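You operate a simulated robot arm through the tools that you are given. There is no shell and no other tool.

You are at the controls of a simulated two-armed robot. One attempt, no reset.

Task
Scour the rust off the steel panel and oil it with the rag.
Fine: oil from the yellow dish, dish shut, pad back, oily rag in the rag bin with its lid shut.

The check looks at the end state, three seconds after you hand in, the way a careful person would. Anything else that was tipped, shoved, dropped, spilled or broken makes it a failure. A push-on lid holds only when it is set on centred and level and pressed home; a screw cap is set on level and turned clockwise until tight.

Robot
Two 6-joint arms with two-finger parallel grippers on one trunk, on a base that drives. Base frame: it is fixed to the floor where the robot stands at the start and does not move with it; the origin is under the middle of the robot, x ahead of it, y to its left, z up. Lengths are in m, angles in rad, forces in N, time in s.
The left shoulder is at the start at [0.06, 0.187, 1.047], the right one opposite. With the tool pointing down near the work surface each hand reaches from about 0.26 to 0.62 m from the robot's upright axis, wherever it stands, measured 20 degrees to its own side. Places, roughly: folded rag [0.75, 1.5, 0.75]; inside of the rag bin [0.2, 1.2, 0.5]; rag bin lid [0.2, 1.2, 0.8]; scouring pad (10x6x2 cm) [0.8, 1.7, 0.8]; steel cover panel (20x17x2 cm) [0.6, 1.5, 0.8]; yellow oil dish [0.5, 1.3, 0.8]; yellow oil dish lid [0.6, 1.2, 0.9]. Payload 1.57 kg a hand.
The tool frame of a hand sits at the grasp point between the pads (the TCP): z along the fingers, y along the line on which they close. The tips reach 0.03 m beyond it. Largest opening 0.11 m; finger width 0.024, thickness 0.012; the body of the gripper, 0.048 by 0.112 m, starts 0.078 m behind the TCP.
Orientation is told as [roll, pitch, yaw] about the base's x, y, z axes, in that order, counted from this pose: with the fingers straight down and closing along the base's y, the tool's x points along the base's -x, its y along +y and its z along -z.

Tools
- The arms move only by the tool move_arm. It takes "left_targets", "right_targets" or both (then of equal length, played together; a hand with none holds still); each is a list that holds one entry, the list of rows, each a list of 7 numbers: the shift along the tool's x, y, z in m, then the turn, a rotation vector about the tool's x, y, z in rad, then the finger opening in m, from 0 to 0.11. In form: [[[x, y, z, rx, ry, rz, fingers], ...]]. A call has 1 to 20 rows; each row shifts and turns the commanded pose from where the row before left it, along the tool's axes as they then stand. A row lasts 0.2 s, in which the tool goes at most 0.05 m and 0.15 rad; a call with a longer step from one row to the next is refused whole, and so is a gripper value outside its range. Where a pose cannot be reached the arm comes as near as it can. A force on the tool above 50 N (or 10 N above the force at the start of the call, whichever is more), or a blocked arm, ends the call early, and 0.2 s more pass. Each finger travels about 0.153 m/s and halts on what it meets, pressing with about 43 N; the grip force reading is that of the motor and also rises with nothing between the fingers. The clock runs only during rows and for 0.2 s after the last one: add rows that do not move to give the fingers time. The reply holds the time, the measured pose of the TCP, the force on the tool along the base axes, the opening and the grip force, in the units named above and with some noise, with the torque about the TCP (base axes, N m) and any sound that the robot's microphone picked up.
- Cameras (640 x 400 px; columns grow to the right, rows downward): "scene" is now at [0.0203, -0.0009, 1.5934]; the picture's right is [-0.02, -1.00, 0.00], its down [-0.71, 0.01, -0.70] and it looks along [0.70, -0.01, -0.71] (base axes); focal length 255 px, centre (320, 200). "left" rides on the left gripper at [0.07, -0.016, -0.141] in its tool frame; the picture's right is [0.23, 0.97, 0.00], its down [-0.86, 0.20, -0.48] and it looks along [-0.47, 0.11, 0.88] (tool axes); focal length 222 px, centre (320, 200). "right" rides on the right gripper at [0.07, 0.016, -0.141] in its tool frame; the picture's right is [-0.23, 0.97, 0.00], its down [-0.86, -0.20, -0.48] and it looks along [-0.47, -0.11, 0.88] (tool axes); focal length 222 px, centre (320, 200).
- grab_frame(camera): a new picture of that camera. It takes no simulated time.
- raise_lower(by): slides the trunk up (or, below 0, down) by that many m; the arms and the scene camera ride with it, the base frame stays. It gives what a move gives, with no picture.
- steer(legs): drives the robot by 1 to 6 legs, each [ahead, left, turn to the left] in m, m and rad, along the robot's own axes; the way and the turn of a leg run together, so that a leg with both is an arc; at most 1.5 m and 3.142 rad a leg. The arms and the cameras ride along, it lands a little off, and it stops where it bumps. It gives what a move gives.
- turn_head(pan, tilt): turns the head with the scene camera to pan (to the left, within 1.501 rad either way) and tilt (down, from -0.506 to 1.204), counted from straight ahead of the robot. It gives what a move gives.
- measure_at(camera, pixels): for up to 12 pixels [column, row] of the newest picture of that camera ("zoom" is the newest enlarged one), the place [x, y, z] in the base frame of the surface seen there, good to about 0.002 m. It takes no simulated time.
- inspect(camera, box): a new picture of the part [left, top, right, bottom] of that camera's present view, enlarged. It takes no simulated time.
- close_job(): hands the job in; it is judged then, once.

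Leave the grippers open and the arms clear of the work at the hand-in unless told otherwise.

The tools are called after ">>>" as a command line: name --argument value ..., lists and objects as JSON in quotes. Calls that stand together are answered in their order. move_arm: Moves the arms, as the interface text tells. Its arguments: {"type":"object","properties":{"left_targets":{"type":"array","items":{"type":"array","items":{"type":"array","items":{"type":"number"}}}},"right_targets":{"type":"array","items":{"type":"array","items":{"type":"array","items":{"type":"number"}}}}},"required":[]} The other tools are called the same way: raise_lower (by) slides the trunk up or down; steer (legs) drives the base; turn_head (pan, tilt) turns the head that bears the scene camera; grab_frame (camera) takes a picture; measure_at (camera, pixels) gives the place of the surface under pixels of a picture; inspect (camera, box) takes an enlarged picture of a part of a camera's view; close_job () hands the job in.

At the start:

```text
time: 0.0
left_tcp_pos: [0.39, 0.1984, 0.9774]
left_ee_rot: [-0.001, 0.0, -0.001]
left_ft_force: [-0.3, -1.1, 0.6]
left_wrist_torque: [-0.01, 0.0, -0.03]
left_opening: 0.1101
left_grip_force: 0.1
right_tcp_pos: [0.3807, -0.2001, 1.0652]
right_ee_rot: [0.001, -0.001, 0.0]
right_ft_force: [0.3, 0.0, 0.6]
right_wrist_torque: [-0.03, 0.0, -0.01]
right_opening: 0.1102
right_grip_force: 0.1
trunk travel left (down, up): [-0.675, 0.315]
robot x, y, heading: [-0.001, 0.0025, 0.001]
head pan, tilt: [-0.016, 0.789]
```

scene: 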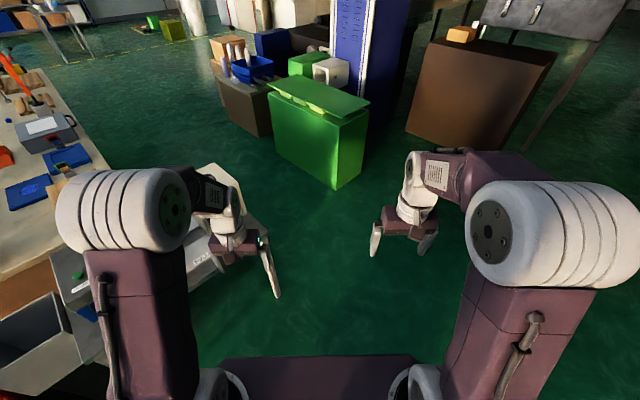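
right: 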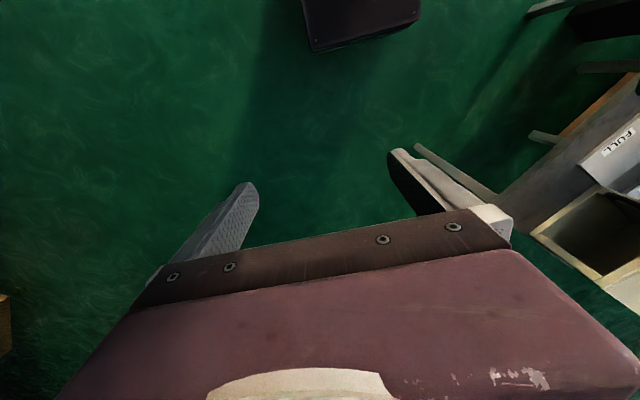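
left: 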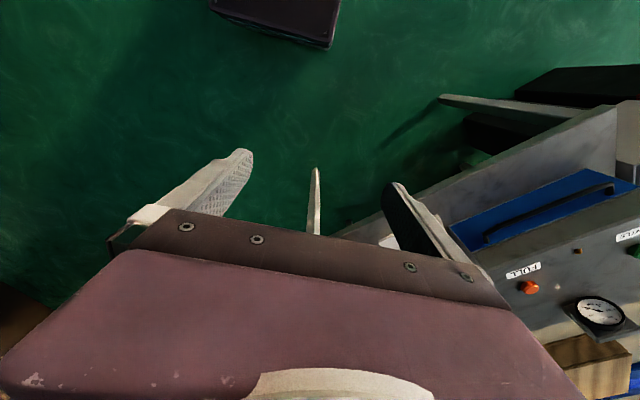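

The bench with the work seems to be on my left. I'll turn the head left to see it.

>>> turn_head --pan 1.2 --tilt 0.6

```text
time: 1.4
left_tcp_pos: [0.3913, 0.1981, 0.9777]
left_ee_rot: [0.0, 0.0, 0.0]
left_ft_force: [0.1, 0.4, 0.0]
left_wrist_torque: [0.0, 0.0, 0.0]
left_opening: 0.1098
left_grip_force: 0.0
right_tcp_pos: [0.381, -0.2013, 1.0651]
right_ee_rot: [-0.001, 0.0, 0.001]
right_ft_force: [-0.8, -0.2, -1.1]
right_wrist_torque: [0.01, 0.02, 0.06]
right_opening: 0.1101
right_grip_force: 0.3
trunk travel left (down, up): [-0.675, 0.315]
robot x, y, heading: [0.0013, -0.0042, 0.006]
head pan, tilt: [1.201, 0.6]
```

Head turned; now a picture.

>>> grab_frame --camera "scene"

```text
taken
```

scene: 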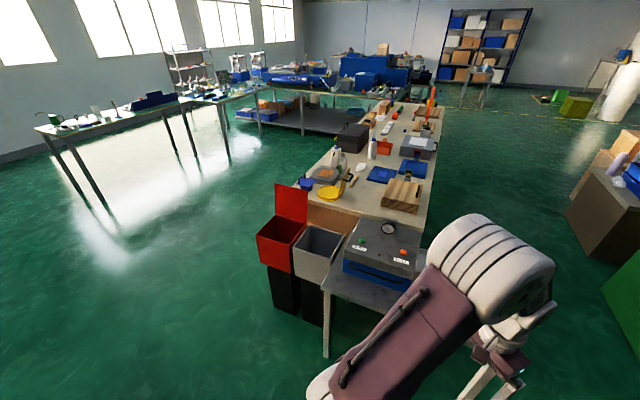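

I see the bench at columns 270-440, a red bin with open lid at (283,230), a grey bin beside it. I'll enlarge this part.

>>> inspect --camera "scene" --box '[240, 90, 460, 330]'

>>> inspect --camera "scene" --box '[290, 110, 450, 220]'

```text
1.67 times, centred on (350, 210) of scene
```

zoom: 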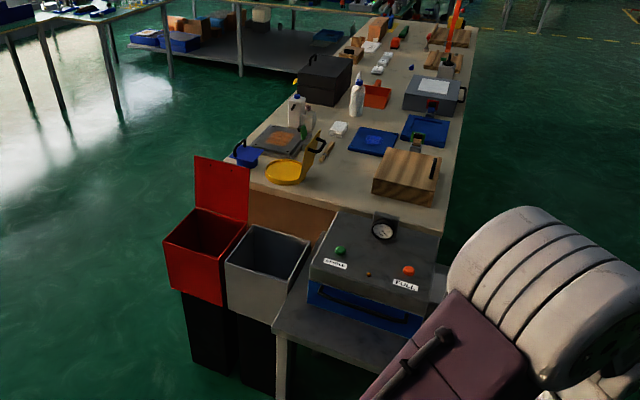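

```text
3.64 times, centred on (370, 165) of scene
```

zoom: 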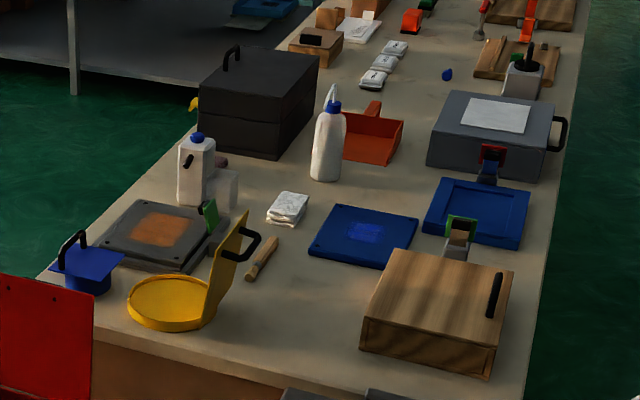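

Measuring key points in the newest zoom.

>>> measure_at --camera "zoom" --pixels '[[155, 230], [110, 240], [195, 260], [165, 295], [230, 260], [255, 245], [288, 205], [260, 262], [208, 215], [50, 330], [235, 370], [350, 235]]'

>>> measure_at --camera "zoom" --pixels '[[180, 390], [580, 150], [490, 395], [345, 60], [330, 155], [195, 175], [90, 280], [75, 245], [225, 190], [440, 310], [500, 295], [270, 330]]'

```text
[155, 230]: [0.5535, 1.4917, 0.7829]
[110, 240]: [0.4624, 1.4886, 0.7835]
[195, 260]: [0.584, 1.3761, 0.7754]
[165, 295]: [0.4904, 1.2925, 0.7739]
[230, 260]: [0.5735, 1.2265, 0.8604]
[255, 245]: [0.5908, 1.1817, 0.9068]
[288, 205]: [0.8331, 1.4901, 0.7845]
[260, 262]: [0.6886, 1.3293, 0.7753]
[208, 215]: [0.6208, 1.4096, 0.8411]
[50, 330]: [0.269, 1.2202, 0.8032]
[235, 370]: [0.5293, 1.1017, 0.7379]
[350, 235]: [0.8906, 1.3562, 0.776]
```

```text
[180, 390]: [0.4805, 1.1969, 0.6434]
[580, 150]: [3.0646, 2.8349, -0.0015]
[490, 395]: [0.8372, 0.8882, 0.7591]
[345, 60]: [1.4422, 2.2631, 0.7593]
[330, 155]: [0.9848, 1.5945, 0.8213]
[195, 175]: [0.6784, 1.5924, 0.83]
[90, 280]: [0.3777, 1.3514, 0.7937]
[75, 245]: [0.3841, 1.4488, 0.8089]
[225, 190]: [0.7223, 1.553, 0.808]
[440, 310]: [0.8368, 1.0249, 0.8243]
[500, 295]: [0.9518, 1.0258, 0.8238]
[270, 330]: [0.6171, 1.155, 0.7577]
```

I need the bench's outline, the bins and free floor. Another enlarged view of the lower part.

>>> inspect --camera "scene" --box '[200, 160, 440, 360]'

```text
2.00 times, centred on (320, 260) of scene
```

zoom: 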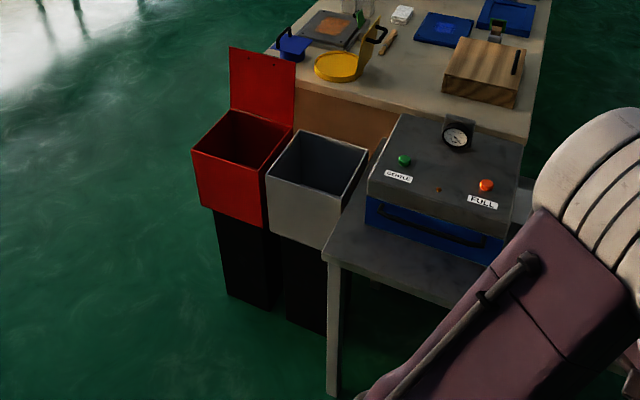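

Measure bin rims, lid, table, bench corners and floor.

>>> measure_at --camera "zoom" --pixels '[[193, 153], [264, 178], [231, 108], [293, 128], [264, 50], [270, 180], [328, 250], [335, 262], [230, 300], [336, 395], [262, 70], [532, 138]]'

>>> measure_at --camera "zoom" --pixels '[[297, 75], [430, 110], [533, 130], [248, 150], [330, 160], [292, 60], [230, 48], [270, 52], [545, 20], [380, 130], [390, 155], [100, 150]]'

```text
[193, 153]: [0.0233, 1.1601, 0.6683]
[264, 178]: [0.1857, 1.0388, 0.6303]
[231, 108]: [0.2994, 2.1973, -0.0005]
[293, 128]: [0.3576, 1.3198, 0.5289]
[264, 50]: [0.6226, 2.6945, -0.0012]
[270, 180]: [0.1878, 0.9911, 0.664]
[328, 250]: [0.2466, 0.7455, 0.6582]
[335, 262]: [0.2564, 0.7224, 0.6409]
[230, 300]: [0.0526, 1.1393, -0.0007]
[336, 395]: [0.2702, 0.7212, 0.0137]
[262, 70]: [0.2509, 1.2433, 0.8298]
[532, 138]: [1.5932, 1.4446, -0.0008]
```

```text
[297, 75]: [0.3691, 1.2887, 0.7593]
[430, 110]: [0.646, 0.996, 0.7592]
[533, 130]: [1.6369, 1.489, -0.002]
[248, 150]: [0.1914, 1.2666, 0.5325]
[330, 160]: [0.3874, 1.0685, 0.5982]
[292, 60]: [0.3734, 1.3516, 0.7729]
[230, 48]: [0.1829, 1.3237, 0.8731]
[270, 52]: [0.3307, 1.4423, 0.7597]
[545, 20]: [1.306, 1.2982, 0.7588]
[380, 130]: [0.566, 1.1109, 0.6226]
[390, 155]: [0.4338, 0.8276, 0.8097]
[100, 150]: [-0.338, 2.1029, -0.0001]
```

The bench top is at z≈0.76 and runs at about 45° to me; the bin, dish and panel lie near its left edge. I'll drive round to that side: turn left, drive ahead past the bins with a wide margin.

>>> steer --legs '[[0, 0, 2.1], [1.5, 0, 0]]'

```text
time: 13.6
left_tcp_pos: [-1.1129, 1.4642, 0.9784]
left_ee_rot: [-0.001, 0.0, 2.122]
left_ft_force: [0.5, -0.2, 0.5]
left_wrist_torque: [0.03, 0.02, -0.03]
left_opening: 0.1101
left_grip_force: 0.1
right_tcp_pos: [-0.7667, 1.6656, 1.0652]
right_ee_rot: [0.0, 0.0, 2.121]
right_ft_force: [-1.1, 0.2, -0.2]
right_wrist_torque: [0.02, 0.0, 0.01]
right_opening: 0.1099
right_grip_force: 0.0
trunk travel left (down, up): [-0.675, 0.315]
robot x, y, heading: [-0.7392, 1.235, 2.122]
head pan, tilt: [1.201, 0.6]
```

Now turn the head ahead and to the right to see the free floor.

>>> turn_head --pan -1.2 --tilt 0.6

>>> grab_frame --camera "scene"

```text
time: 15.8
left_tcp_pos: [-1.1123, 1.4636, 0.9778]
left_ee_rot: [0.0, 0.0, 2.122]
left_ft_force: [0.4, 0.0, 0.6]
left_wrist_torque: [0.0, -0.01, 0.01]
left_opening: 0.11
left_grip_force: 0.1
right_tcp_pos: [-0.7683, 1.6658, 1.0664]
right_ee_rot: [0.0, -0.001, 2.122]
right_ft_force: [0.6, -0.1, 0.1]
right_wrist_torque: [-0.01, -0.01, 0.04]
right_opening: 0.1098
right_grip_force: 0.0
trunk travel left (down, up): [-0.675, 0.315]
robot x, y, heading: [-0.7383, 1.2315, 2.12]
head pan, tilt: [-1.201, 0.6]
```

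```text
taken
```

scene: 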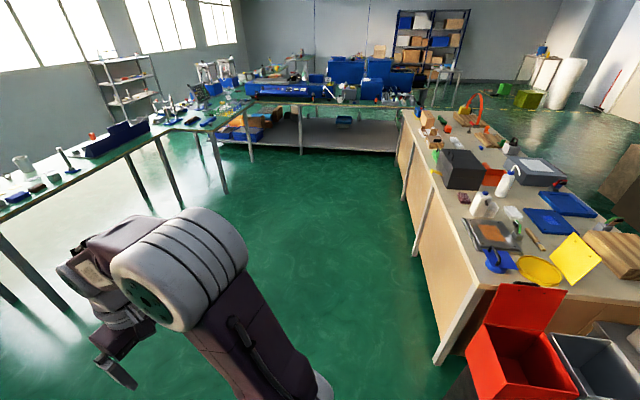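

I see the aisle between benches. Measure the bench's left edge, left tables and bin.

>>> measure_at --camera "scene" --pixels '[[478, 281], [416, 150], [405, 112], [440, 360], [412, 250], [175, 120], [250, 105], [125, 160], [232, 195], [300, 150], [492, 235], [470, 200]]'

>>> inspect --camera "scene" --box '[400, 100, 640, 300]'

```text
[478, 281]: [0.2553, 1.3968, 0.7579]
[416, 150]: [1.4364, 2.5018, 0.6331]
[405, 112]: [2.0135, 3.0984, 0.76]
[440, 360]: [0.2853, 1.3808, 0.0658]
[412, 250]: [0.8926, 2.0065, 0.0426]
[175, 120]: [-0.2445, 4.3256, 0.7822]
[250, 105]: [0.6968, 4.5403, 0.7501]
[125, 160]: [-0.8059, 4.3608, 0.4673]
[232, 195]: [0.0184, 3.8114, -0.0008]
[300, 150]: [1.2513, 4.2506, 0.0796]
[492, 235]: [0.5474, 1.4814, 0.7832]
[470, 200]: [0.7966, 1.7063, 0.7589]
```

```text
2.00 times, centred on (520, 200) of scene
```

zoom: 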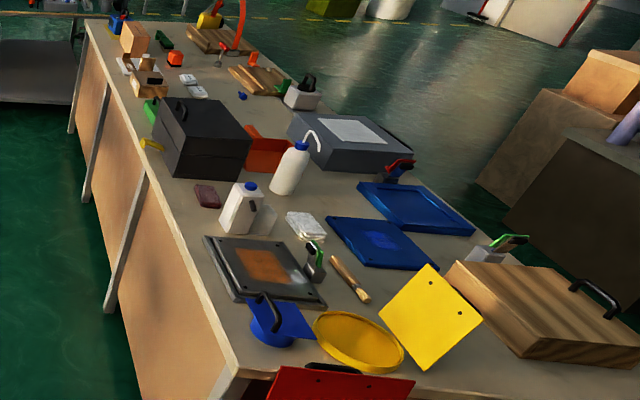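

The maroon pad is at zoom (208,196), white folded rag at (305,225), rust on the panel at (262,262), yellow dish with hinged-looking lid at (360,340). Let me check how far my base sticks out: look straight down ahead.

>>> turn_head --pan 0 --tilt 1.2

>>> grab_frame --camera "scene"

```text
time: 17.2
left_tcp_pos: [-1.1124, 1.4647, 0.9783]
left_ee_rot: [-0.001, 0.0, 2.123]
left_ft_force: [0.5, 0.1, 0.0]
left_wrist_torque: [0.01, -0.02, 0.0]
left_opening: 0.1095
left_grip_force: 0.1
right_tcp_pos: [-0.7674, 1.6653, 1.066]
right_ee_rot: [0.0, 0.001, 2.122]
right_ft_force: [0.3, 0.7, -0.2]
right_wrist_torque: [-0.02, 0.0, 0.0]
right_opening: 0.11
right_grip_force: 0.1
trunk travel left (down, up): [-0.675, 0.315]
robot x, y, heading: [-0.7408, 1.2344, 2.123]
head pan, tilt: [0.0, 1.201]
```

```text
taken
```

scene: 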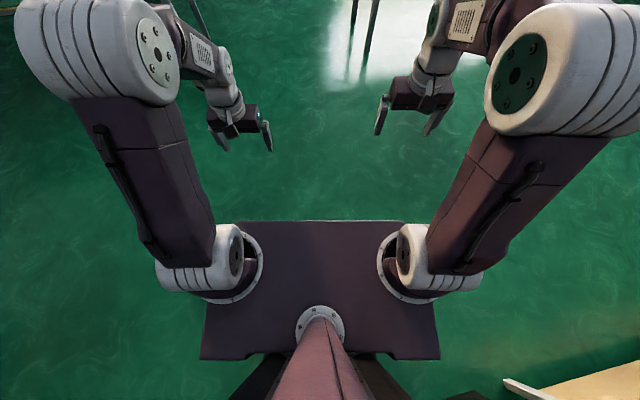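

>>> measure_at --camera "scene" --pixels '[[320, 225], [240, 225], [400, 225], [210, 350], [432, 350], [280, 362], [360, 362], [320, 340], [250, 395]]'

```text
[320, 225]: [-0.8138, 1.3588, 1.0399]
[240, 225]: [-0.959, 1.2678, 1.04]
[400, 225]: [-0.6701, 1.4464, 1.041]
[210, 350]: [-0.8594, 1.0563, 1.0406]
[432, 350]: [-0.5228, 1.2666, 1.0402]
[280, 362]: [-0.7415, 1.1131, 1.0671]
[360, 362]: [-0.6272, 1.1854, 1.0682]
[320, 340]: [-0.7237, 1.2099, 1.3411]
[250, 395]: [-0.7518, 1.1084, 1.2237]
```

That is the shoulder plate, extending 0.145 m ahead. Next: turn right to face along the aisle, drive 1.09 m, then turn to face the bench at about 0.75 m from its edge.

>>> steer --legs '[[0, 0, -1.193], [1.09, 0, 0], [0, 0, -1.732]]'

>>> turn_head --pan 0 --tilt 0.75

>>> grab_frame --camera "scene"

```text
time: 30.0
left_tcp_pos: [0.3166, 1.9548, 0.9776]
left_ee_rot: [0.0, -0.002, -0.829]
left_ft_force: [0.0, -1.2, 0.2]
left_wrist_torque: [-0.01, 0.01, 0.01]
left_opening: 0.1099
left_grip_force: 0.1
right_tcp_pos: [0.0143, 1.6913, 1.0669]
right_ee_rot: [0.001, -0.001, -0.827]
right_ft_force: [-0.2, 0.5, 0.3]
right_wrist_torque: [-0.01, -0.02, -0.01]
right_opening: 0.1099
right_grip_force: 0.1
trunk travel left (down, up): [-0.675, 0.315]
robot x, y, heading: [-0.0978, 2.107, -0.827]
head pan, tilt: [0.0, 1.201]
```

```text
time: 30.9
left_tcp_pos: [0.3156, 1.9547, 0.9785]
left_ee_rot: [0.0, -0.001, -0.83]
left_ft_force: [0.3, 0.1, 0.8]
left_wrist_torque: [0.01, 0.03, -0.01]
left_opening: 0.11
left_grip_force: 0.1
right_tcp_pos: [0.0145, 1.6917, 1.0658]
right_ee_rot: [-0.001, -0.001, -0.829]
right_ft_force: [-0.1, -0.1, 0.7]
right_wrist_torque: [0.04, 0.0, 0.02]
right_opening: 0.1101
right_grip_force: 0.0
trunk travel left (down, up): [-0.675, 0.315]
robot x, y, heading: [-0.0918, 2.1079, -0.83]
head pan, tilt: [0.0, 0.75]
```

```text
taken
```

scene: 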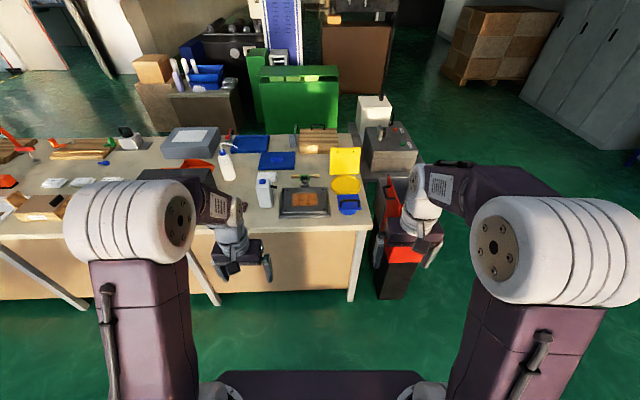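

Facing the bench. Enlarging the work items at columns 130-450.

>>> inspect --camera "scene" --box '[230, 120, 410, 240]'

>>> inspect --camera "scene" --box '[340, 140, 450, 300]'

```text
3.33 times, centred on (320, 180) of scene
```

zoom: 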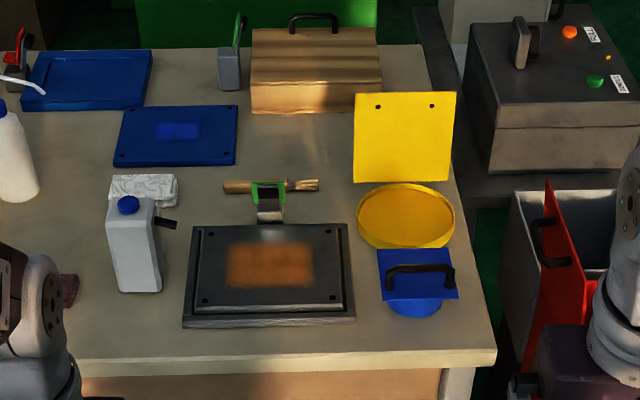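

```text
2.50 times, centred on (395, 220) of scene
```

zoom: 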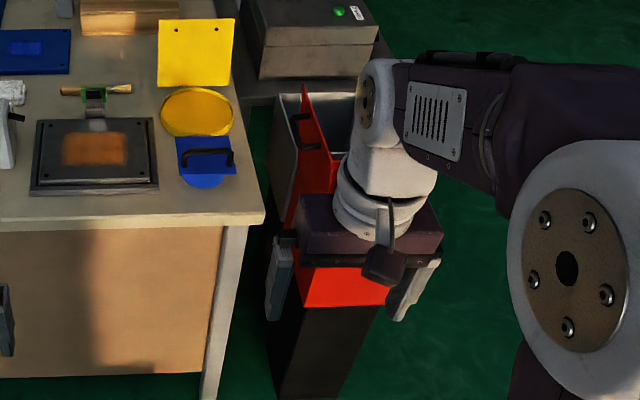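

Take a zoom again on items and measure them accurately.

>>> inspect --camera "scene" --box '[230, 120, 410, 240]'

>>> measure_at --camera "zoom" --pixels '[[230, 250], [312, 250], [228, 286], [312, 285], [270, 265], [198, 305], [345, 302], [200, 230], [338, 230], [186, 325], [353, 320], [268, 210]]'

>>> measure_at --camera "zoom" --pixels '[[268, 190], [140, 185], [112, 182], [174, 190], [130, 205], [165, 222], [70, 290], [405, 215], [360, 215], [452, 212], [405, 186], [405, 246]]'

>>> measure_at --camera "zoom" --pixels '[[358, 97], [452, 95], [357, 178], [448, 180], [405, 140], [420, 270], [420, 295], [545, 240], [548, 185], [255, 330], [495, 358], [300, 186]]'

```text
3.33 times, centred on (320, 180) of scene
```

zoom: 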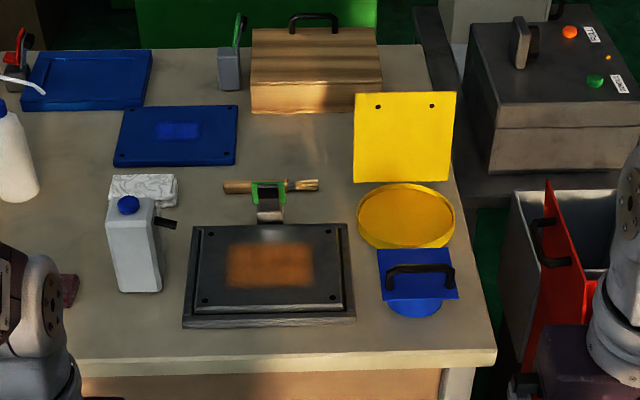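

```text
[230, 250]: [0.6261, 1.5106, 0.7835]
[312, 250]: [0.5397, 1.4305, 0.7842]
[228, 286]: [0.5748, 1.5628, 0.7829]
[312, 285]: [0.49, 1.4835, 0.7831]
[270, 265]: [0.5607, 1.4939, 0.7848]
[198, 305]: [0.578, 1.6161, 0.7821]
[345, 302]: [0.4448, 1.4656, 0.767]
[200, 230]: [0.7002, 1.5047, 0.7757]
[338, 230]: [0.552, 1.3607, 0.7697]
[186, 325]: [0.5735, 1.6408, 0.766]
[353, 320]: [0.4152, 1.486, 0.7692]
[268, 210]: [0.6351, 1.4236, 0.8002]
```

```text
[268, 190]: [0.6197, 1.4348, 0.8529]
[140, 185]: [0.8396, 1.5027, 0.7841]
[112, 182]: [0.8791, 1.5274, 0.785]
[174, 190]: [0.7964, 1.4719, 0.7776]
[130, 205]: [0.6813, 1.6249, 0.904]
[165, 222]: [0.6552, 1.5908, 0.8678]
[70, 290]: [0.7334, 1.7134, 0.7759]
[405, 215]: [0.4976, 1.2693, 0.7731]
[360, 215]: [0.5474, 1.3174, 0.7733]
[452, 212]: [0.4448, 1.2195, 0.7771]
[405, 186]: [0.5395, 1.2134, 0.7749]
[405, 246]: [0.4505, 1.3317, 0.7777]
```

```text
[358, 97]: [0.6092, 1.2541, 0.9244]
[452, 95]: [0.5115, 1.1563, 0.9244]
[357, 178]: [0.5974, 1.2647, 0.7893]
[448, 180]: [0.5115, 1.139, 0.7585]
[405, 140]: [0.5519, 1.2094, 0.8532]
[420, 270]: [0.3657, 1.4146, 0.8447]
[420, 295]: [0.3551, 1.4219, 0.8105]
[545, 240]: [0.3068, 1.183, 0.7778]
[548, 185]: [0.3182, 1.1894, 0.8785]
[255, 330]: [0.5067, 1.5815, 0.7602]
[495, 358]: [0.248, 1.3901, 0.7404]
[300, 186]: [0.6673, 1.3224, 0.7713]
```

The left gripper camera's top shows my base (dark box). I'll take a picture and measure its front edge.

>>> grab_frame --camera "left"

>>> grab_frame --camera "right"

>>> measure_at --camera "left" --pixels '[[215, 5], [270, 20], [330, 40], [330, 10]]'

>>> measure_at --camera "right" --pixels '[[315, 45], [370, 25], [415, 10], [310, 10]]'

```text
taken
```

left: 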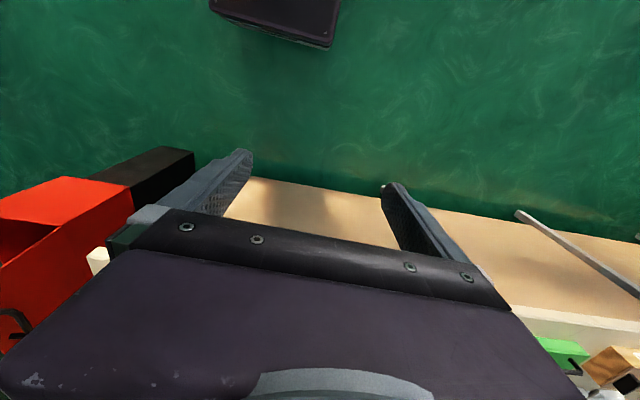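

```text
taken
```

right: 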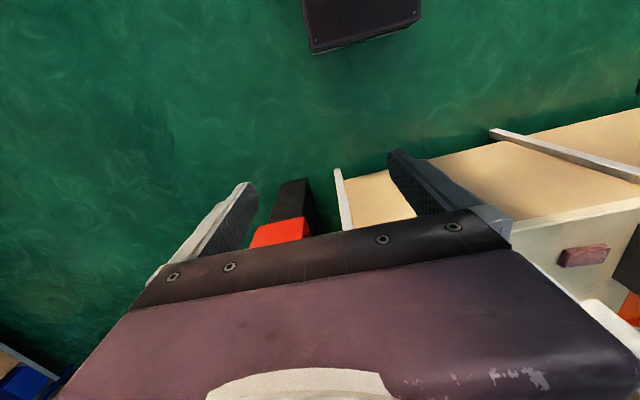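

```text
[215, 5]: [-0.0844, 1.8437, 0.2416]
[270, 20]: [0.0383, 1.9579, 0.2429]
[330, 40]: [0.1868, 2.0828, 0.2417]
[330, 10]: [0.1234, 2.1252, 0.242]
```

```text
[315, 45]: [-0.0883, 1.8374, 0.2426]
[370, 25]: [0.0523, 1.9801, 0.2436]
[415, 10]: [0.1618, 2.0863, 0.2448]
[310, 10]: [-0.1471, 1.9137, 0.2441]
```

My base front is just 0.20 m ahead of my axis, 0.37 m wide, so I can stand close. First lift the left hand 8 cm to clear the jug (top z≈0.91), then drive closer.

>>> move_arm --left_targets '[[[0, 0, -0.04, 0, 0, 0, 0.11], [0, 0, -0.04, 0, 0, 0, 0.11], [0, 0, 0, 0, 0, 0, 0.11]]]'

>>> steer --legs '[[0, 0, 0.027], [0.38, 0.107, 0]]'

>>> grab_frame --camera "scene"

>>> grab_frame --camera "left"

```text
time: 31.7
left_tcp_pos: [0.3179, 1.9531, 1.0603]
left_ee_rot: [0.0, 0.001, -0.831]
left_ft_force: [0.5, -0.2, 0.1]
left_wrist_torque: [-0.03, 0.01, -0.01]
left_opening: 0.1101
left_grip_force: 0.1
right_tcp_pos: [0.0156, 1.6907, 1.0655]
right_ee_rot: [-0.001, 0.0, -0.829]
right_ft_force: [0.8, 0.4, -0.5]
right_wrist_torque: [-0.03, 0.01, 0.0]
right_opening: 0.1098
right_grip_force: 0.1
trunk travel left (down, up): [-0.675, 0.315]
robot x, y, heading: [-0.0958, 2.1052, -0.829]
head pan, tilt: [0.0, 0.75]
```

```text
time: 34.5
left_tcp_pos: [0.6637, 1.7634, 1.0592]
left_ee_rot: [0.0, 0.001, -0.803]
left_ft_force: [0.6, 0.2, -0.6]
left_wrist_torque: [0.02, 0.03, 0.04]
left_opening: 0.11
left_grip_force: 0.0
right_tcp_pos: [0.3667, 1.4929, 1.0663]
right_ee_rot: [0.001, -0.001, -0.8]
right_ft_force: [0.7, -0.1, -0.8]
right_wrist_torque: [0.03, -0.02, 0.01]
right_opening: 0.11
right_grip_force: 0.0
trunk travel left (down, up): [-0.675, 0.315]
robot x, y, heading: [0.249, 1.907, -0.808]
head pan, tilt: [0.0, 0.75]
```

```text
taken
```

scene: 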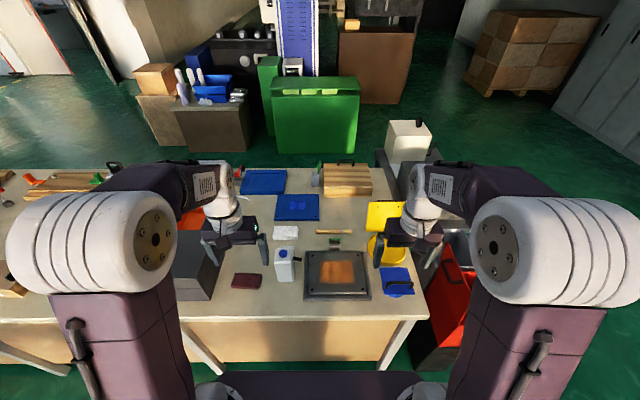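

```text
taken
```

left: 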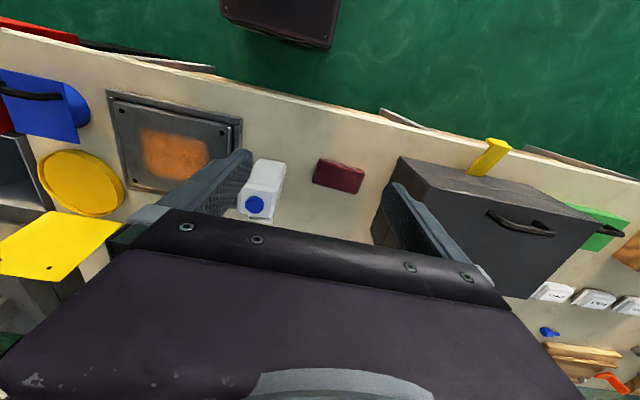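

Good. Robot now at v≈-0.37 from the bench edge. Enlarge pad/jug/rag/panel area, and the left hand's view.

>>> inspect --camera "scene" --box '[210, 210, 420, 320]'

>>> measure_at --camera "zoom" --pixels '[[72, 197], [155, 200], [65, 225], [150, 230], [110, 200], [110, 215], [295, 130], [295, 235], [480, 130], [480, 242], [230, 60], [375, 97]]'

```text
3.05 times, centred on (315, 265) of scene
```

zoom: 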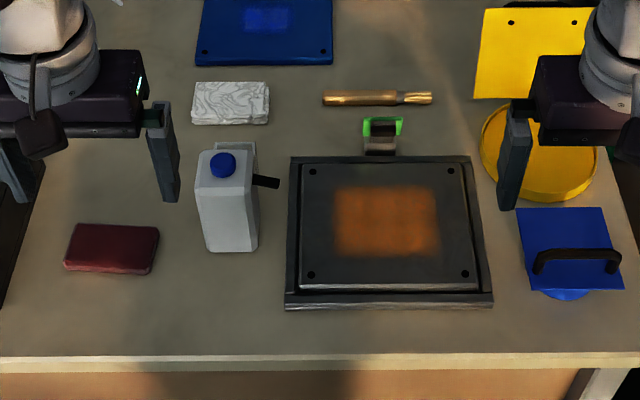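

```text
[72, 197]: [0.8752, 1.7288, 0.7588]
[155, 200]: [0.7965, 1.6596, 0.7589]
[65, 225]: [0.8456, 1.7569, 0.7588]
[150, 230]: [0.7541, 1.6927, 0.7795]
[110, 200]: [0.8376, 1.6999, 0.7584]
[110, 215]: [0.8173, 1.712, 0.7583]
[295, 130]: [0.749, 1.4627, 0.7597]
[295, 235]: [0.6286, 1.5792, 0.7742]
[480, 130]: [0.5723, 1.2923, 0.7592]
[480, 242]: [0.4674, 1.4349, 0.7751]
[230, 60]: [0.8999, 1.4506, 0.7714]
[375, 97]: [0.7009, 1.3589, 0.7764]
```

Measure the maroon pad (65-158, 222-272), jug, rag, clamp and dish lids more closely.

>>> measure_at --camera "zoom" --pixels '[[80, 227], [155, 232], [68, 260], [148, 265], [112, 245], [112, 270], [192, 85], [267, 85], [194, 110], [266, 112], [230, 100], [230, 122]]'

>>> measure_at --camera "zoom" --pixels '[[198, 185], [245, 185], [250, 150], [222, 155], [278, 183], [205, 245], [255, 245], [380, 125], [380, 145], [362, 127], [402, 127], [380, 118]]'

>>> inspect --camera "scene" --box '[300, 230, 380, 310]'

```text
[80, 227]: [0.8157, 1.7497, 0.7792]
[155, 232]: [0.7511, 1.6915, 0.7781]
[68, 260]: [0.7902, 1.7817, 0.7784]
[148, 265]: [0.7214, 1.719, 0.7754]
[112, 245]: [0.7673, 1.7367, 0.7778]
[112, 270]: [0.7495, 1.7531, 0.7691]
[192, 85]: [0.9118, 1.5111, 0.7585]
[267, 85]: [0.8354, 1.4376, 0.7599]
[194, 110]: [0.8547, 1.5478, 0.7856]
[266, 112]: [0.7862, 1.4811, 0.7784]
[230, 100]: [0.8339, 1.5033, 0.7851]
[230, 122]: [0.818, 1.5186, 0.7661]
```

```text
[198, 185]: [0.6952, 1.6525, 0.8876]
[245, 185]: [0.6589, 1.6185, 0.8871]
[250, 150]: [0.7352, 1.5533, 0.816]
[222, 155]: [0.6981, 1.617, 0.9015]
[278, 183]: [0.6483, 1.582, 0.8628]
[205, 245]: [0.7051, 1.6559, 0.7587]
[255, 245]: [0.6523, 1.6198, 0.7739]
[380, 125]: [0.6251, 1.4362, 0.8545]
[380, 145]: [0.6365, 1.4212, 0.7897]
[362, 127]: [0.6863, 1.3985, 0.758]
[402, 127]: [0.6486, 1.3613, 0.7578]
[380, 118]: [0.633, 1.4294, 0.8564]
```

```text
5.00 times, centred on (340, 270) of scene
```

zoom: 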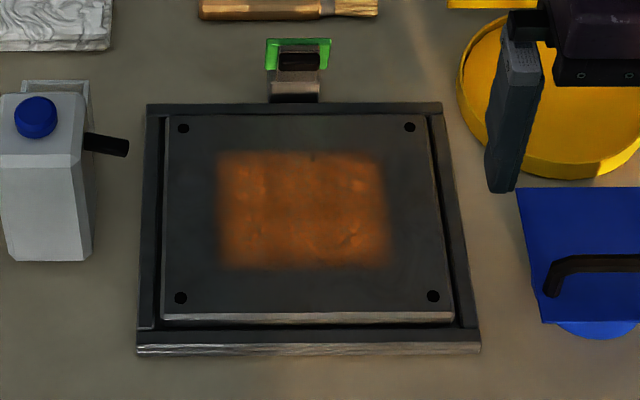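

The pad spans u-axis 10 cm along the bench edge, centre about (0.770,1.735), top z 0.778. I'll move the left hand over it and turn it 90° so the fingers close across the pad's 6 cm width.

>>> move_arm --left_targets '[[[-0.047, 0.028, 0, 0, 0, 0, 0.11], [-0.047, 0.028, 0, 0, 0, 0, 0.11], [0, 0, 0, 0, 0, -0.1428, 0.11], [0, 0, 0, 0, 0, -0.1428, 0.11], [0, 0, 0, 0, 0, -0.1428, 0.11], [0, 0, 0, 0, 0, -0.1428, 0.11], [0, 0, 0, 0, 0, -0.1428, 0.11], [0, 0, 0, 0, 0, -0.1428, 0.11], [0, 0, 0, 0, 0, -0.1428, 0.11], [0, 0, 0, 0, 0, -0.1428, 0.11], [0, 0, 0, 0, 0, -0.1428, 0.11], [0, 0, 0, 0, 0, -0.1428, 0.11], [0, 0, 0, 0, 0, -0.1428, 0.11], [0, 0, 0, 0, 0, 0, 0.11]]]'

>>> grab_frame --camera "left"

>>> grab_frame --camera "scene"

```text
refused: row 1 steps farther than a row can; nothing moved
```

```text
taken
```

left: 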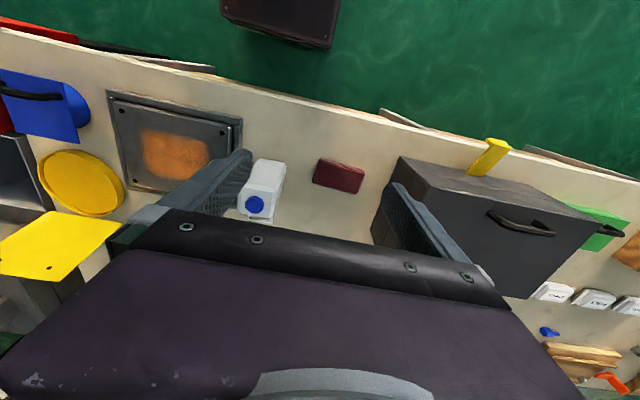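

```text
taken
```

scene: 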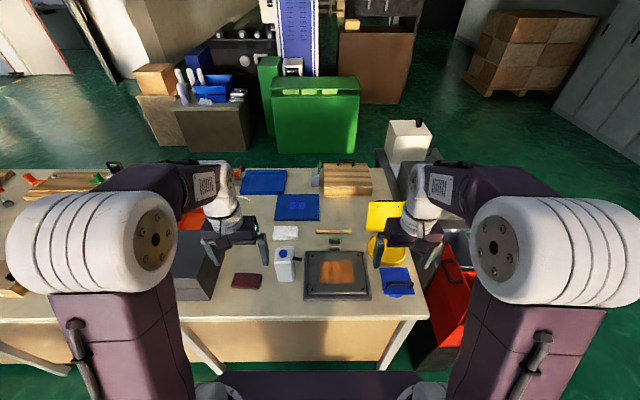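

The step was too long (0.055 m); use three smaller rows. Also measure the black box's position first.

>>> measure_at --camera "left" --pixels '[[402, 160], [398, 185], [470, 185], [315, 180], [362, 190], [322, 162], [363, 170], [490, 150]]'

>>> move_arm --left_targets '[[[-0.031, 0.019, 0, 0, 0, 0, 0.11], [-0.031, 0.019, 0, 0, 0, 0, 0.11], [-0.031, 0.019, 0, 0, 0, 0, 0.11], [0, 0, 0, 0, 0, -0.1428, 0.11], [0, 0, 0, 0, 0, -0.1428, 0.11], [0, 0, 0, 0, 0, -0.1428, 0.11], [0, 0, 0, 0, 0, -0.1428, 0.11], [0, 0, 0, 0, 0, -0.1428, 0.11], [0, 0, 0, 0, 0, -0.1428, 0.11], [0, 0, 0, 0, 0, -0.1428, 0.11], [0, 0, 0, 0, 0, -0.1428, 0.11], [0, 0, 0, 0, 0, -0.1428, 0.11], [0, 0, 0, 0, 0, -0.1428, 0.11], [0, 0, 0, 0, 0, -0.1428, 0.11], [0, 0, 0, 0, 0, 0, 0.11]]]'

>>> grab_frame --camera "left"

>>> grab_frame --camera "scene"

```text
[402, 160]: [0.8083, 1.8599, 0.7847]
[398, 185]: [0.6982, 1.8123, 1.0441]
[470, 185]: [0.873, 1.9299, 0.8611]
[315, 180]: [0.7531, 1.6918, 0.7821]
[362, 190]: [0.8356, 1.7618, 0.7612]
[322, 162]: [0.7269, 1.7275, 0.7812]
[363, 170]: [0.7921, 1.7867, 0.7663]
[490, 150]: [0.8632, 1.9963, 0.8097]
```

```text
time: 37.8
left_tcp_pos: [0.7687, 1.736, 1.0584]
left_ee_rot: [0.001, 0.001, 0.77]
left_ft_force: [-0.1, -0.4, -0.6]
left_wrist_torque: [0.04, 0.0, -0.02]
left_opening: 0.11
left_grip_force: 0.1
right_tcp_pos: [0.3687, 1.4931, 1.066]
right_ee_rot: [0.0, 0.0, -0.804]
right_ft_force: [0.0, -0.2, -0.9]
right_wrist_torque: [0.02, 0.01, -0.01]
right_opening: 0.1102
right_grip_force: 0.1
trunk travel left (down, up): [-0.675, 0.315]
robot x, y, heading: [0.2449, 1.904, -0.805]
head pan, tilt: [0.0, 0.75]
```

```text
taken
```

left: 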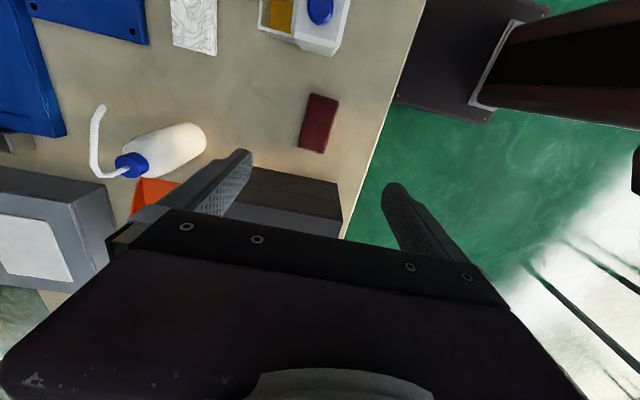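

```text
taken
```

scene: 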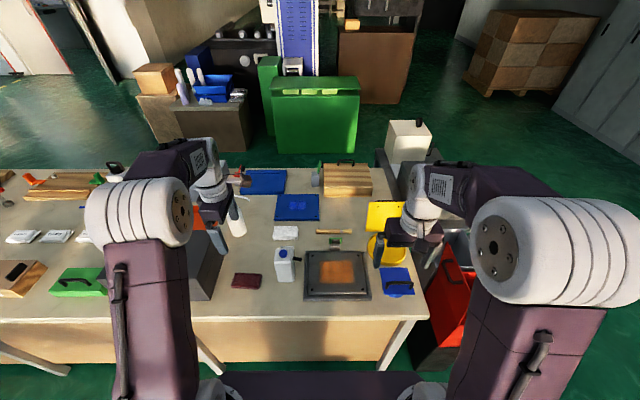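

The pad appears straight beneath the grasp point. Refine with the left camera.

>>> inspect --camera "left" --box '[270, 70, 370, 170]'

>>> measure_at --camera "left" --pixels '[[310, 97], [336, 100], [302, 145], [322, 150], [318, 122], [308, 122], [330, 122]]'

```text
4.00 times, centred on (320, 120) of left
```

zoom: 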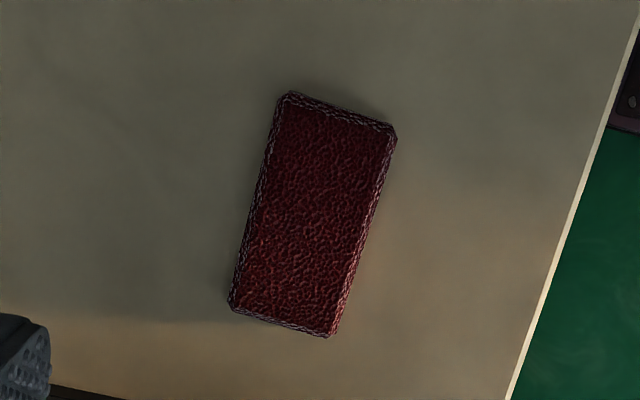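

```text
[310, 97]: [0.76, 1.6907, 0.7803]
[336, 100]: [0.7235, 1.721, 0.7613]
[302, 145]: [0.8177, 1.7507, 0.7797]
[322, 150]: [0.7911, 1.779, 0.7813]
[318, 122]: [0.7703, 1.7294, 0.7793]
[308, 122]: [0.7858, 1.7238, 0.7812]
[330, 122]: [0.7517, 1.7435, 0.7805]
```

>>> measure_at --camera "zoom" --pixels '[[290, 102], [390, 134], [326, 328], [236, 303], [314, 215]]'

```text
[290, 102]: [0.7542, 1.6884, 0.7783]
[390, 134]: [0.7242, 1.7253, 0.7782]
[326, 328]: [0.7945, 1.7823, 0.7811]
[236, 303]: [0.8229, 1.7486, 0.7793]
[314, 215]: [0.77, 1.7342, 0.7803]
```

Pad centre (0.774,1.736), its long axis at about 0.70 rad. Turn slightly (+0.07 about tool z), descend 0.26 m, then close.

>>> move_arm --left_targets '[[[-0.004, -0.004, 0, 0, 0, 0.07, 0.11], [0, 0, 0.045, 0, 0, 0, 0.11], [0, 0, 0.045, 0, 0, 0, 0.11], [0, 0, 0.045, 0, 0, 0, 0.1], [0, 0, 0.045, 0, 0, 0, 0.1], [0, 0, 0.045, 0, 0, 0, 0.1], [0, 0, 0.033, 0, 0, 0, 0.1], [0, 0, 0, 0, 0, 0, 0.1]]]'

>>> grab_frame --camera "left"

```text
time: 39.5
left_tcp_pos: [0.7761, 1.7358, 0.799]
left_ee_rot: [0.0, 0.0, 0.698]
left_ft_force: [-0.5, 0.3, -0.3]
left_wrist_torque: [0.0, 0.01, -0.02]
left_opening: 0.1
left_grip_force: 0.1
right_tcp_pos: [0.3667, 1.4932, 1.0661]
right_ee_rot: [-0.001, -0.001, -0.803]
right_ft_force: [0.0, 0.2, -0.4]
right_wrist_torque: [-0.02, -0.01, 0.03]
right_opening: 0.1101
right_grip_force: 0.1
trunk travel left (down, up): [-0.675, 0.315]
robot x, y, heading: [0.2433, 1.9067, -0.799]
head pan, tilt: [0.0, 0.75]
```

```text
taken
```

left: 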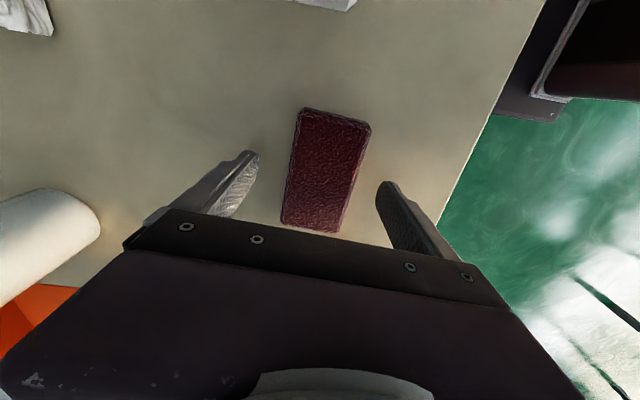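

Fingers straddle the pad. Close to grip it.

>>> move_arm --left_targets '[[[0, 0, 0, 0, 0, 0, 0.055], [0, 0, 0, 0, 0, 0, 0.045], [0, 0, 0, 0, 0, 0, 0.045], [0, 0, 0, 0, 0, 0, 0.045]]]'

>>> grab_frame --camera "left"

```text
time: 40.5
left_tcp_pos: [0.7765, 1.7356, 0.7999]
left_ee_rot: [0.001, 0.0, 0.698]
left_ft_force: [0.6, -0.2, 0.5]
left_wrist_torque: [0.0, 0.0, -0.02]
left_opening: 0.0534
left_grip_force: 43.0
right_tcp_pos: [0.3667, 1.4939, 1.0663]
right_ee_rot: [0.0, -0.001, -0.803]
right_ft_force: [-0.3, -0.9, 0.1]
right_wrist_torque: [0.0, -0.02, -0.03]
right_opening: 0.11
right_grip_force: 0.2
trunk travel left (down, up): [-0.675, 0.315]
robot x, y, heading: [0.2451, 1.9066, -0.802]
head pan, tilt: [0.0, 0.75]
```

```text
taken
```

left: 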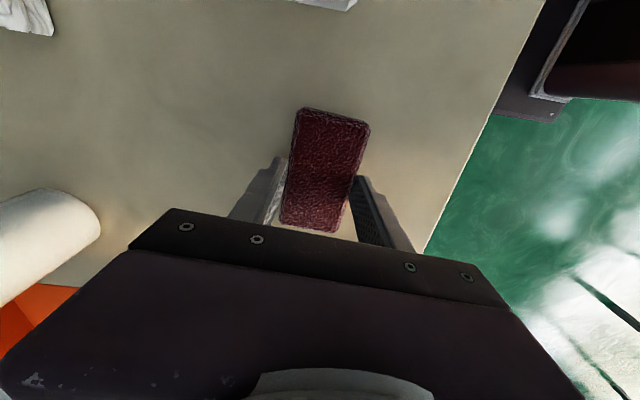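

Pad gripped (opening 0.053, 43 N). Lift it 0.23 m, then strafe the robot 0.15 m to the right so the panel is well within reach.

>>> move_arm --left_targets '[[[0, 0, -0.03, 0, 0, 0, 0.045], [0, 0, -0.04, 0, 0, 0, 0.045], [0, 0, -0.04, 0, 0, 0, 0.045], [0, 0, -0.04, 0, 0, 0, 0.045], [0, 0, -0.04, 0, 0, 0, 0.045], [0, 0, -0.04, 0, 0, 0, 0.045], [0, 0, 0, 0, 0, -0.07, 0.045]]]'

>>> steer --legs '[[0, -0.16, 0]]'

>>> grab_frame --camera "left"

>>> grab_frame --camera "scene"

```text
time: 42.1
left_tcp_pos: [0.7732, 1.7342, 1.0319]
left_ee_rot: [0.002, 0.0, 0.767]
left_ft_force: [-0.1, -0.7, 0.3]
left_wrist_torque: [0.0, 0.02, 0.0]
left_opening: 0.0533
left_grip_force: 43.1
right_tcp_pos: [0.3692, 1.4934, 1.0651]
right_ee_rot: [-0.001, 0.0, -0.802]
right_ft_force: [0.5, 0.8, -0.7]
right_wrist_torque: [-0.01, 0.01, 0.01]
right_opening: 0.1099
right_grip_force: 0.0
trunk travel left (down, up): [-0.675, 0.315]
robot x, y, heading: [0.2465, 1.9052, -0.8]
head pan, tilt: [0.0, 0.75]
```

```text
time: 43.6
left_tcp_pos: [0.658, 1.623, 1.0327]
left_ee_rot: [0.001, 0.001, 0.768]
left_ft_force: [0.1, 0.0, -0.9]
left_wrist_torque: [0.02, 0.01, -0.02]
left_opening: 0.0533
left_grip_force: 43.1
right_tcp_pos: [0.2525, 1.3819, 1.0658]
right_ee_rot: [-0.001, 0.002, -0.801]
right_ft_force: [0.6, -0.1, -0.7]
right_wrist_torque: [-0.02, 0.0, -0.02]
right_opening: 0.1102
right_grip_force: 0.0
trunk travel left (down, up): [-0.675, 0.315]
robot x, y, heading: [0.1305, 1.7965, -0.804]
head pan, tilt: [0.0, 0.75]
```

```text
taken
```

left: 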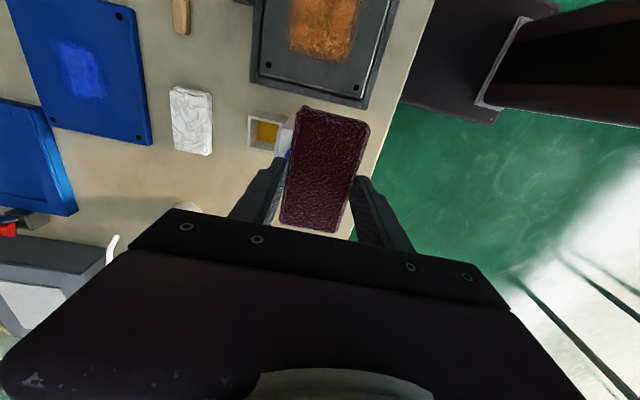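

```text
taken
```

scene: 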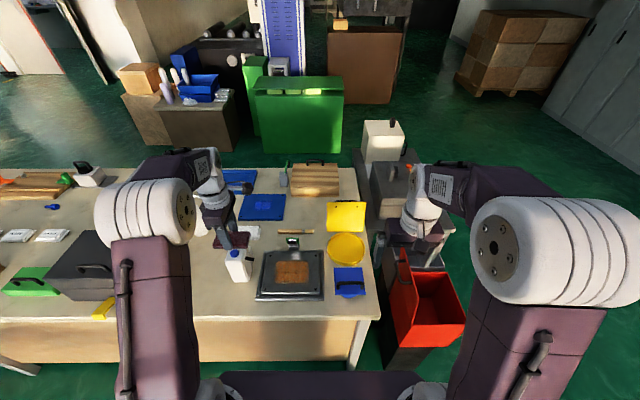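

Holding the pad over the bench. Look closely at the panel, clamp and rust again from here.

>>> inspect --camera "scene" --box '[250, 225, 335, 305]'

>>> measure_at --camera "zoom" --pixels '[[205, 185], [395, 185], [195, 290], [405, 290], [130, 130], [515, 130], [90, 360], [530, 370], [300, 80], [300, 105], [300, 125], [300, 240]]'

>>> inspect --camera "left" --box '[160, 0, 420, 160]'

```text
5.00 times, centred on (292, 265) of scene
```

zoom: 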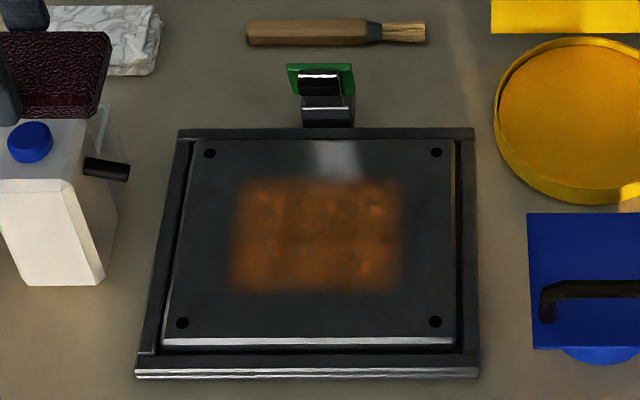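

```text
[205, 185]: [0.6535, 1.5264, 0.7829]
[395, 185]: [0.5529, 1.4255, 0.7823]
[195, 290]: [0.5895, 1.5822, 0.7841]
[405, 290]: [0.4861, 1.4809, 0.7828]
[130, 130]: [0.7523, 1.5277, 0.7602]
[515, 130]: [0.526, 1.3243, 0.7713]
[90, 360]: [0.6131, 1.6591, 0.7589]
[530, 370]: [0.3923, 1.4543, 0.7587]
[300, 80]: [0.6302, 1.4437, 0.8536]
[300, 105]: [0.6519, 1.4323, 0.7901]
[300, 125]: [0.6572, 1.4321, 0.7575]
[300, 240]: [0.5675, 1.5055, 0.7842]
```

```text
2.46 times, centred on (290, 80) of left
```

zoom: 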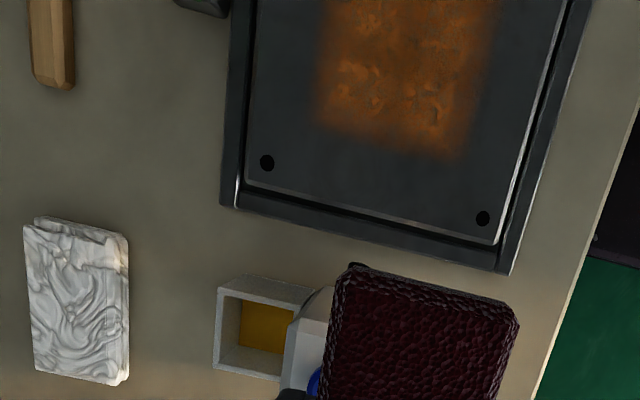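

The rust patch spans about 13 x 9 cm, centre near (0.565,1.50). The clamp stands behind the far edge. I'll move the pad above the centre and come down to just above the plate (contact expected at TCP z≈0.823).

>>> move_arm --left_targets '[[[0.039, -0.0063, 0, 0, 0, 0, 0.045], [0.039, -0.0063, 0, 0, 0, 0, 0.045], [0.039, -0.0063, 0, 0, 0, 0, 0.045], [0.039, -0.0063, 0, 0, 0, 0, 0.045], [0, 0, 0.045, 0, 0, 0, 0.045], [0, 0, 0.045, 0, 0, 0, 0.045], [0, 0, 0.045, 0, 0, 0, 0.045], [0, 0, 0.045, 0, 0, 0, 0.045], [0, 0, 0, 0, 0, 0, 0.045]]]'

>>> grab_frame --camera "left"

>>> inspect --camera "scene" --box '[230, 205, 350, 305]'

```text
time: 45.6
left_tcp_pos: [0.5631, 1.4916, 0.8503]
left_ee_rot: [0.001, 0.0, 0.767]
left_ft_force: [0.7, -0.4, -0.3]
left_wrist_torque: [-0.04, 0.0, 0.01]
left_opening: 0.0535
left_grip_force: 42.9
right_tcp_pos: [0.2505, 1.3802, 1.0668]
right_ee_rot: [-0.001, 0.0, -0.799]
right_ft_force: [0.4, 0.3, -0.2]
right_wrist_torque: [-0.01, 0.0, 0.0]
right_opening: 0.1099
right_grip_force: 0.1
trunk travel left (down, up): [-0.675, 0.315]
robot x, y, heading: [0.1319, 1.7949, -0.8]
head pan, tilt: [0.0, 0.75]
```

```text
taken
```

left: 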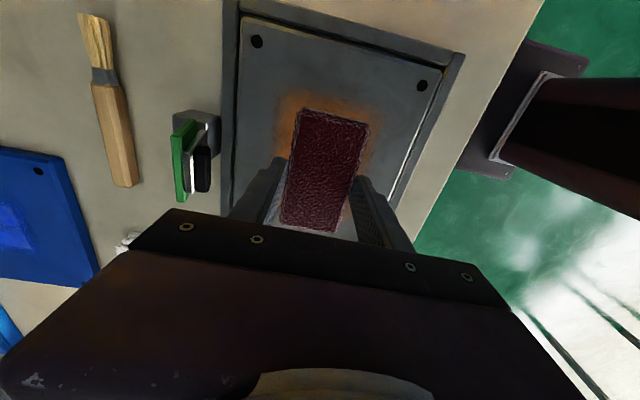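

```text
4.00 times, centred on (290, 255) of scene
```

zoom: 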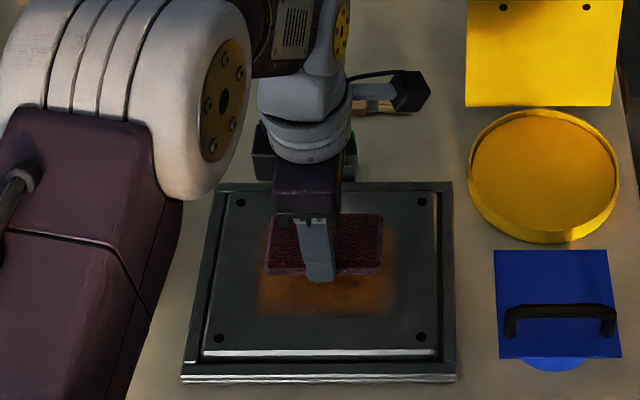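

The pad is centred on the rust with the clamp clear. Lower gently toward contact.

>>> move_arm --left_targets '[[[0, 0, 0.012, 0, 0, 0, 0.045], [0, 0, 0.01, 0, 0, 0, 0.045], [0, 0, 0.003, 0, 0, 0, 0.045], [0, 0, 0.003, 0, 0, 0, 0.045], [0, 0, 0, 0, 0, 0, 0.045]]]'

```text
time: 46.8
left_tcp_pos: [0.5641, 1.4949, 0.8246]
left_ee_rot: [0.0, -0.001, 0.768]
left_ft_force: [0.3, -0.4, -0.4]
left_wrist_torque: [0.0, 0.02, -0.02]
left_opening: 0.0535
left_grip_force: 42.8
right_tcp_pos: [0.251, 1.3813, 1.0651]
right_ee_rot: [0.001, 0.001, -0.801]
right_ft_force: [0.9, -0.2, 0.2]
right_wrist_torque: [0.01, -0.02, 0.0]
right_opening: 0.1098
right_grip_force: 0.0
trunk travel left (down, up): [-0.675, 0.315]
robot x, y, heading: [0.1325, 1.7979, -0.801]
head pan, tilt: [0.0, 0.75]
```

No contact yet; a few more millimetres.

>>> move_arm --left_targets '[[[0, 0, 0.002, 0, 0, 0, 0.045], [0, 0, 0.002, 0, 0, 0, 0.045], [0, 0, 0, 0, 0, 0, 0.045]]]'

```text
time: 47.6
left_tcp_pos: [0.5635, 1.4943, 0.8215]
left_ee_rot: [-0.01, 0.004, 0.769]
left_ft_force: [7.8, -0.1, 35.9]
left_wrist_torque: [0.52, 0.22, 0.0]
left_opening: 0.0534
left_grip_force: 42.9
right_tcp_pos: [0.2501, 1.3835, 1.0672]
right_ee_rot: [0.0, -0.006, -0.8]
right_ft_force: [-0.3, -0.4, 0.4]
right_wrist_torque: [0.01, 0.0, 0.0]
right_opening: 0.1098
right_grip_force: 0.1
trunk travel left (down, up): [-0.675, 0.315]
robot x, y, heading: [0.1317, 1.7979, -0.798]
head pan, tilt: [0.0, 0.75]
```

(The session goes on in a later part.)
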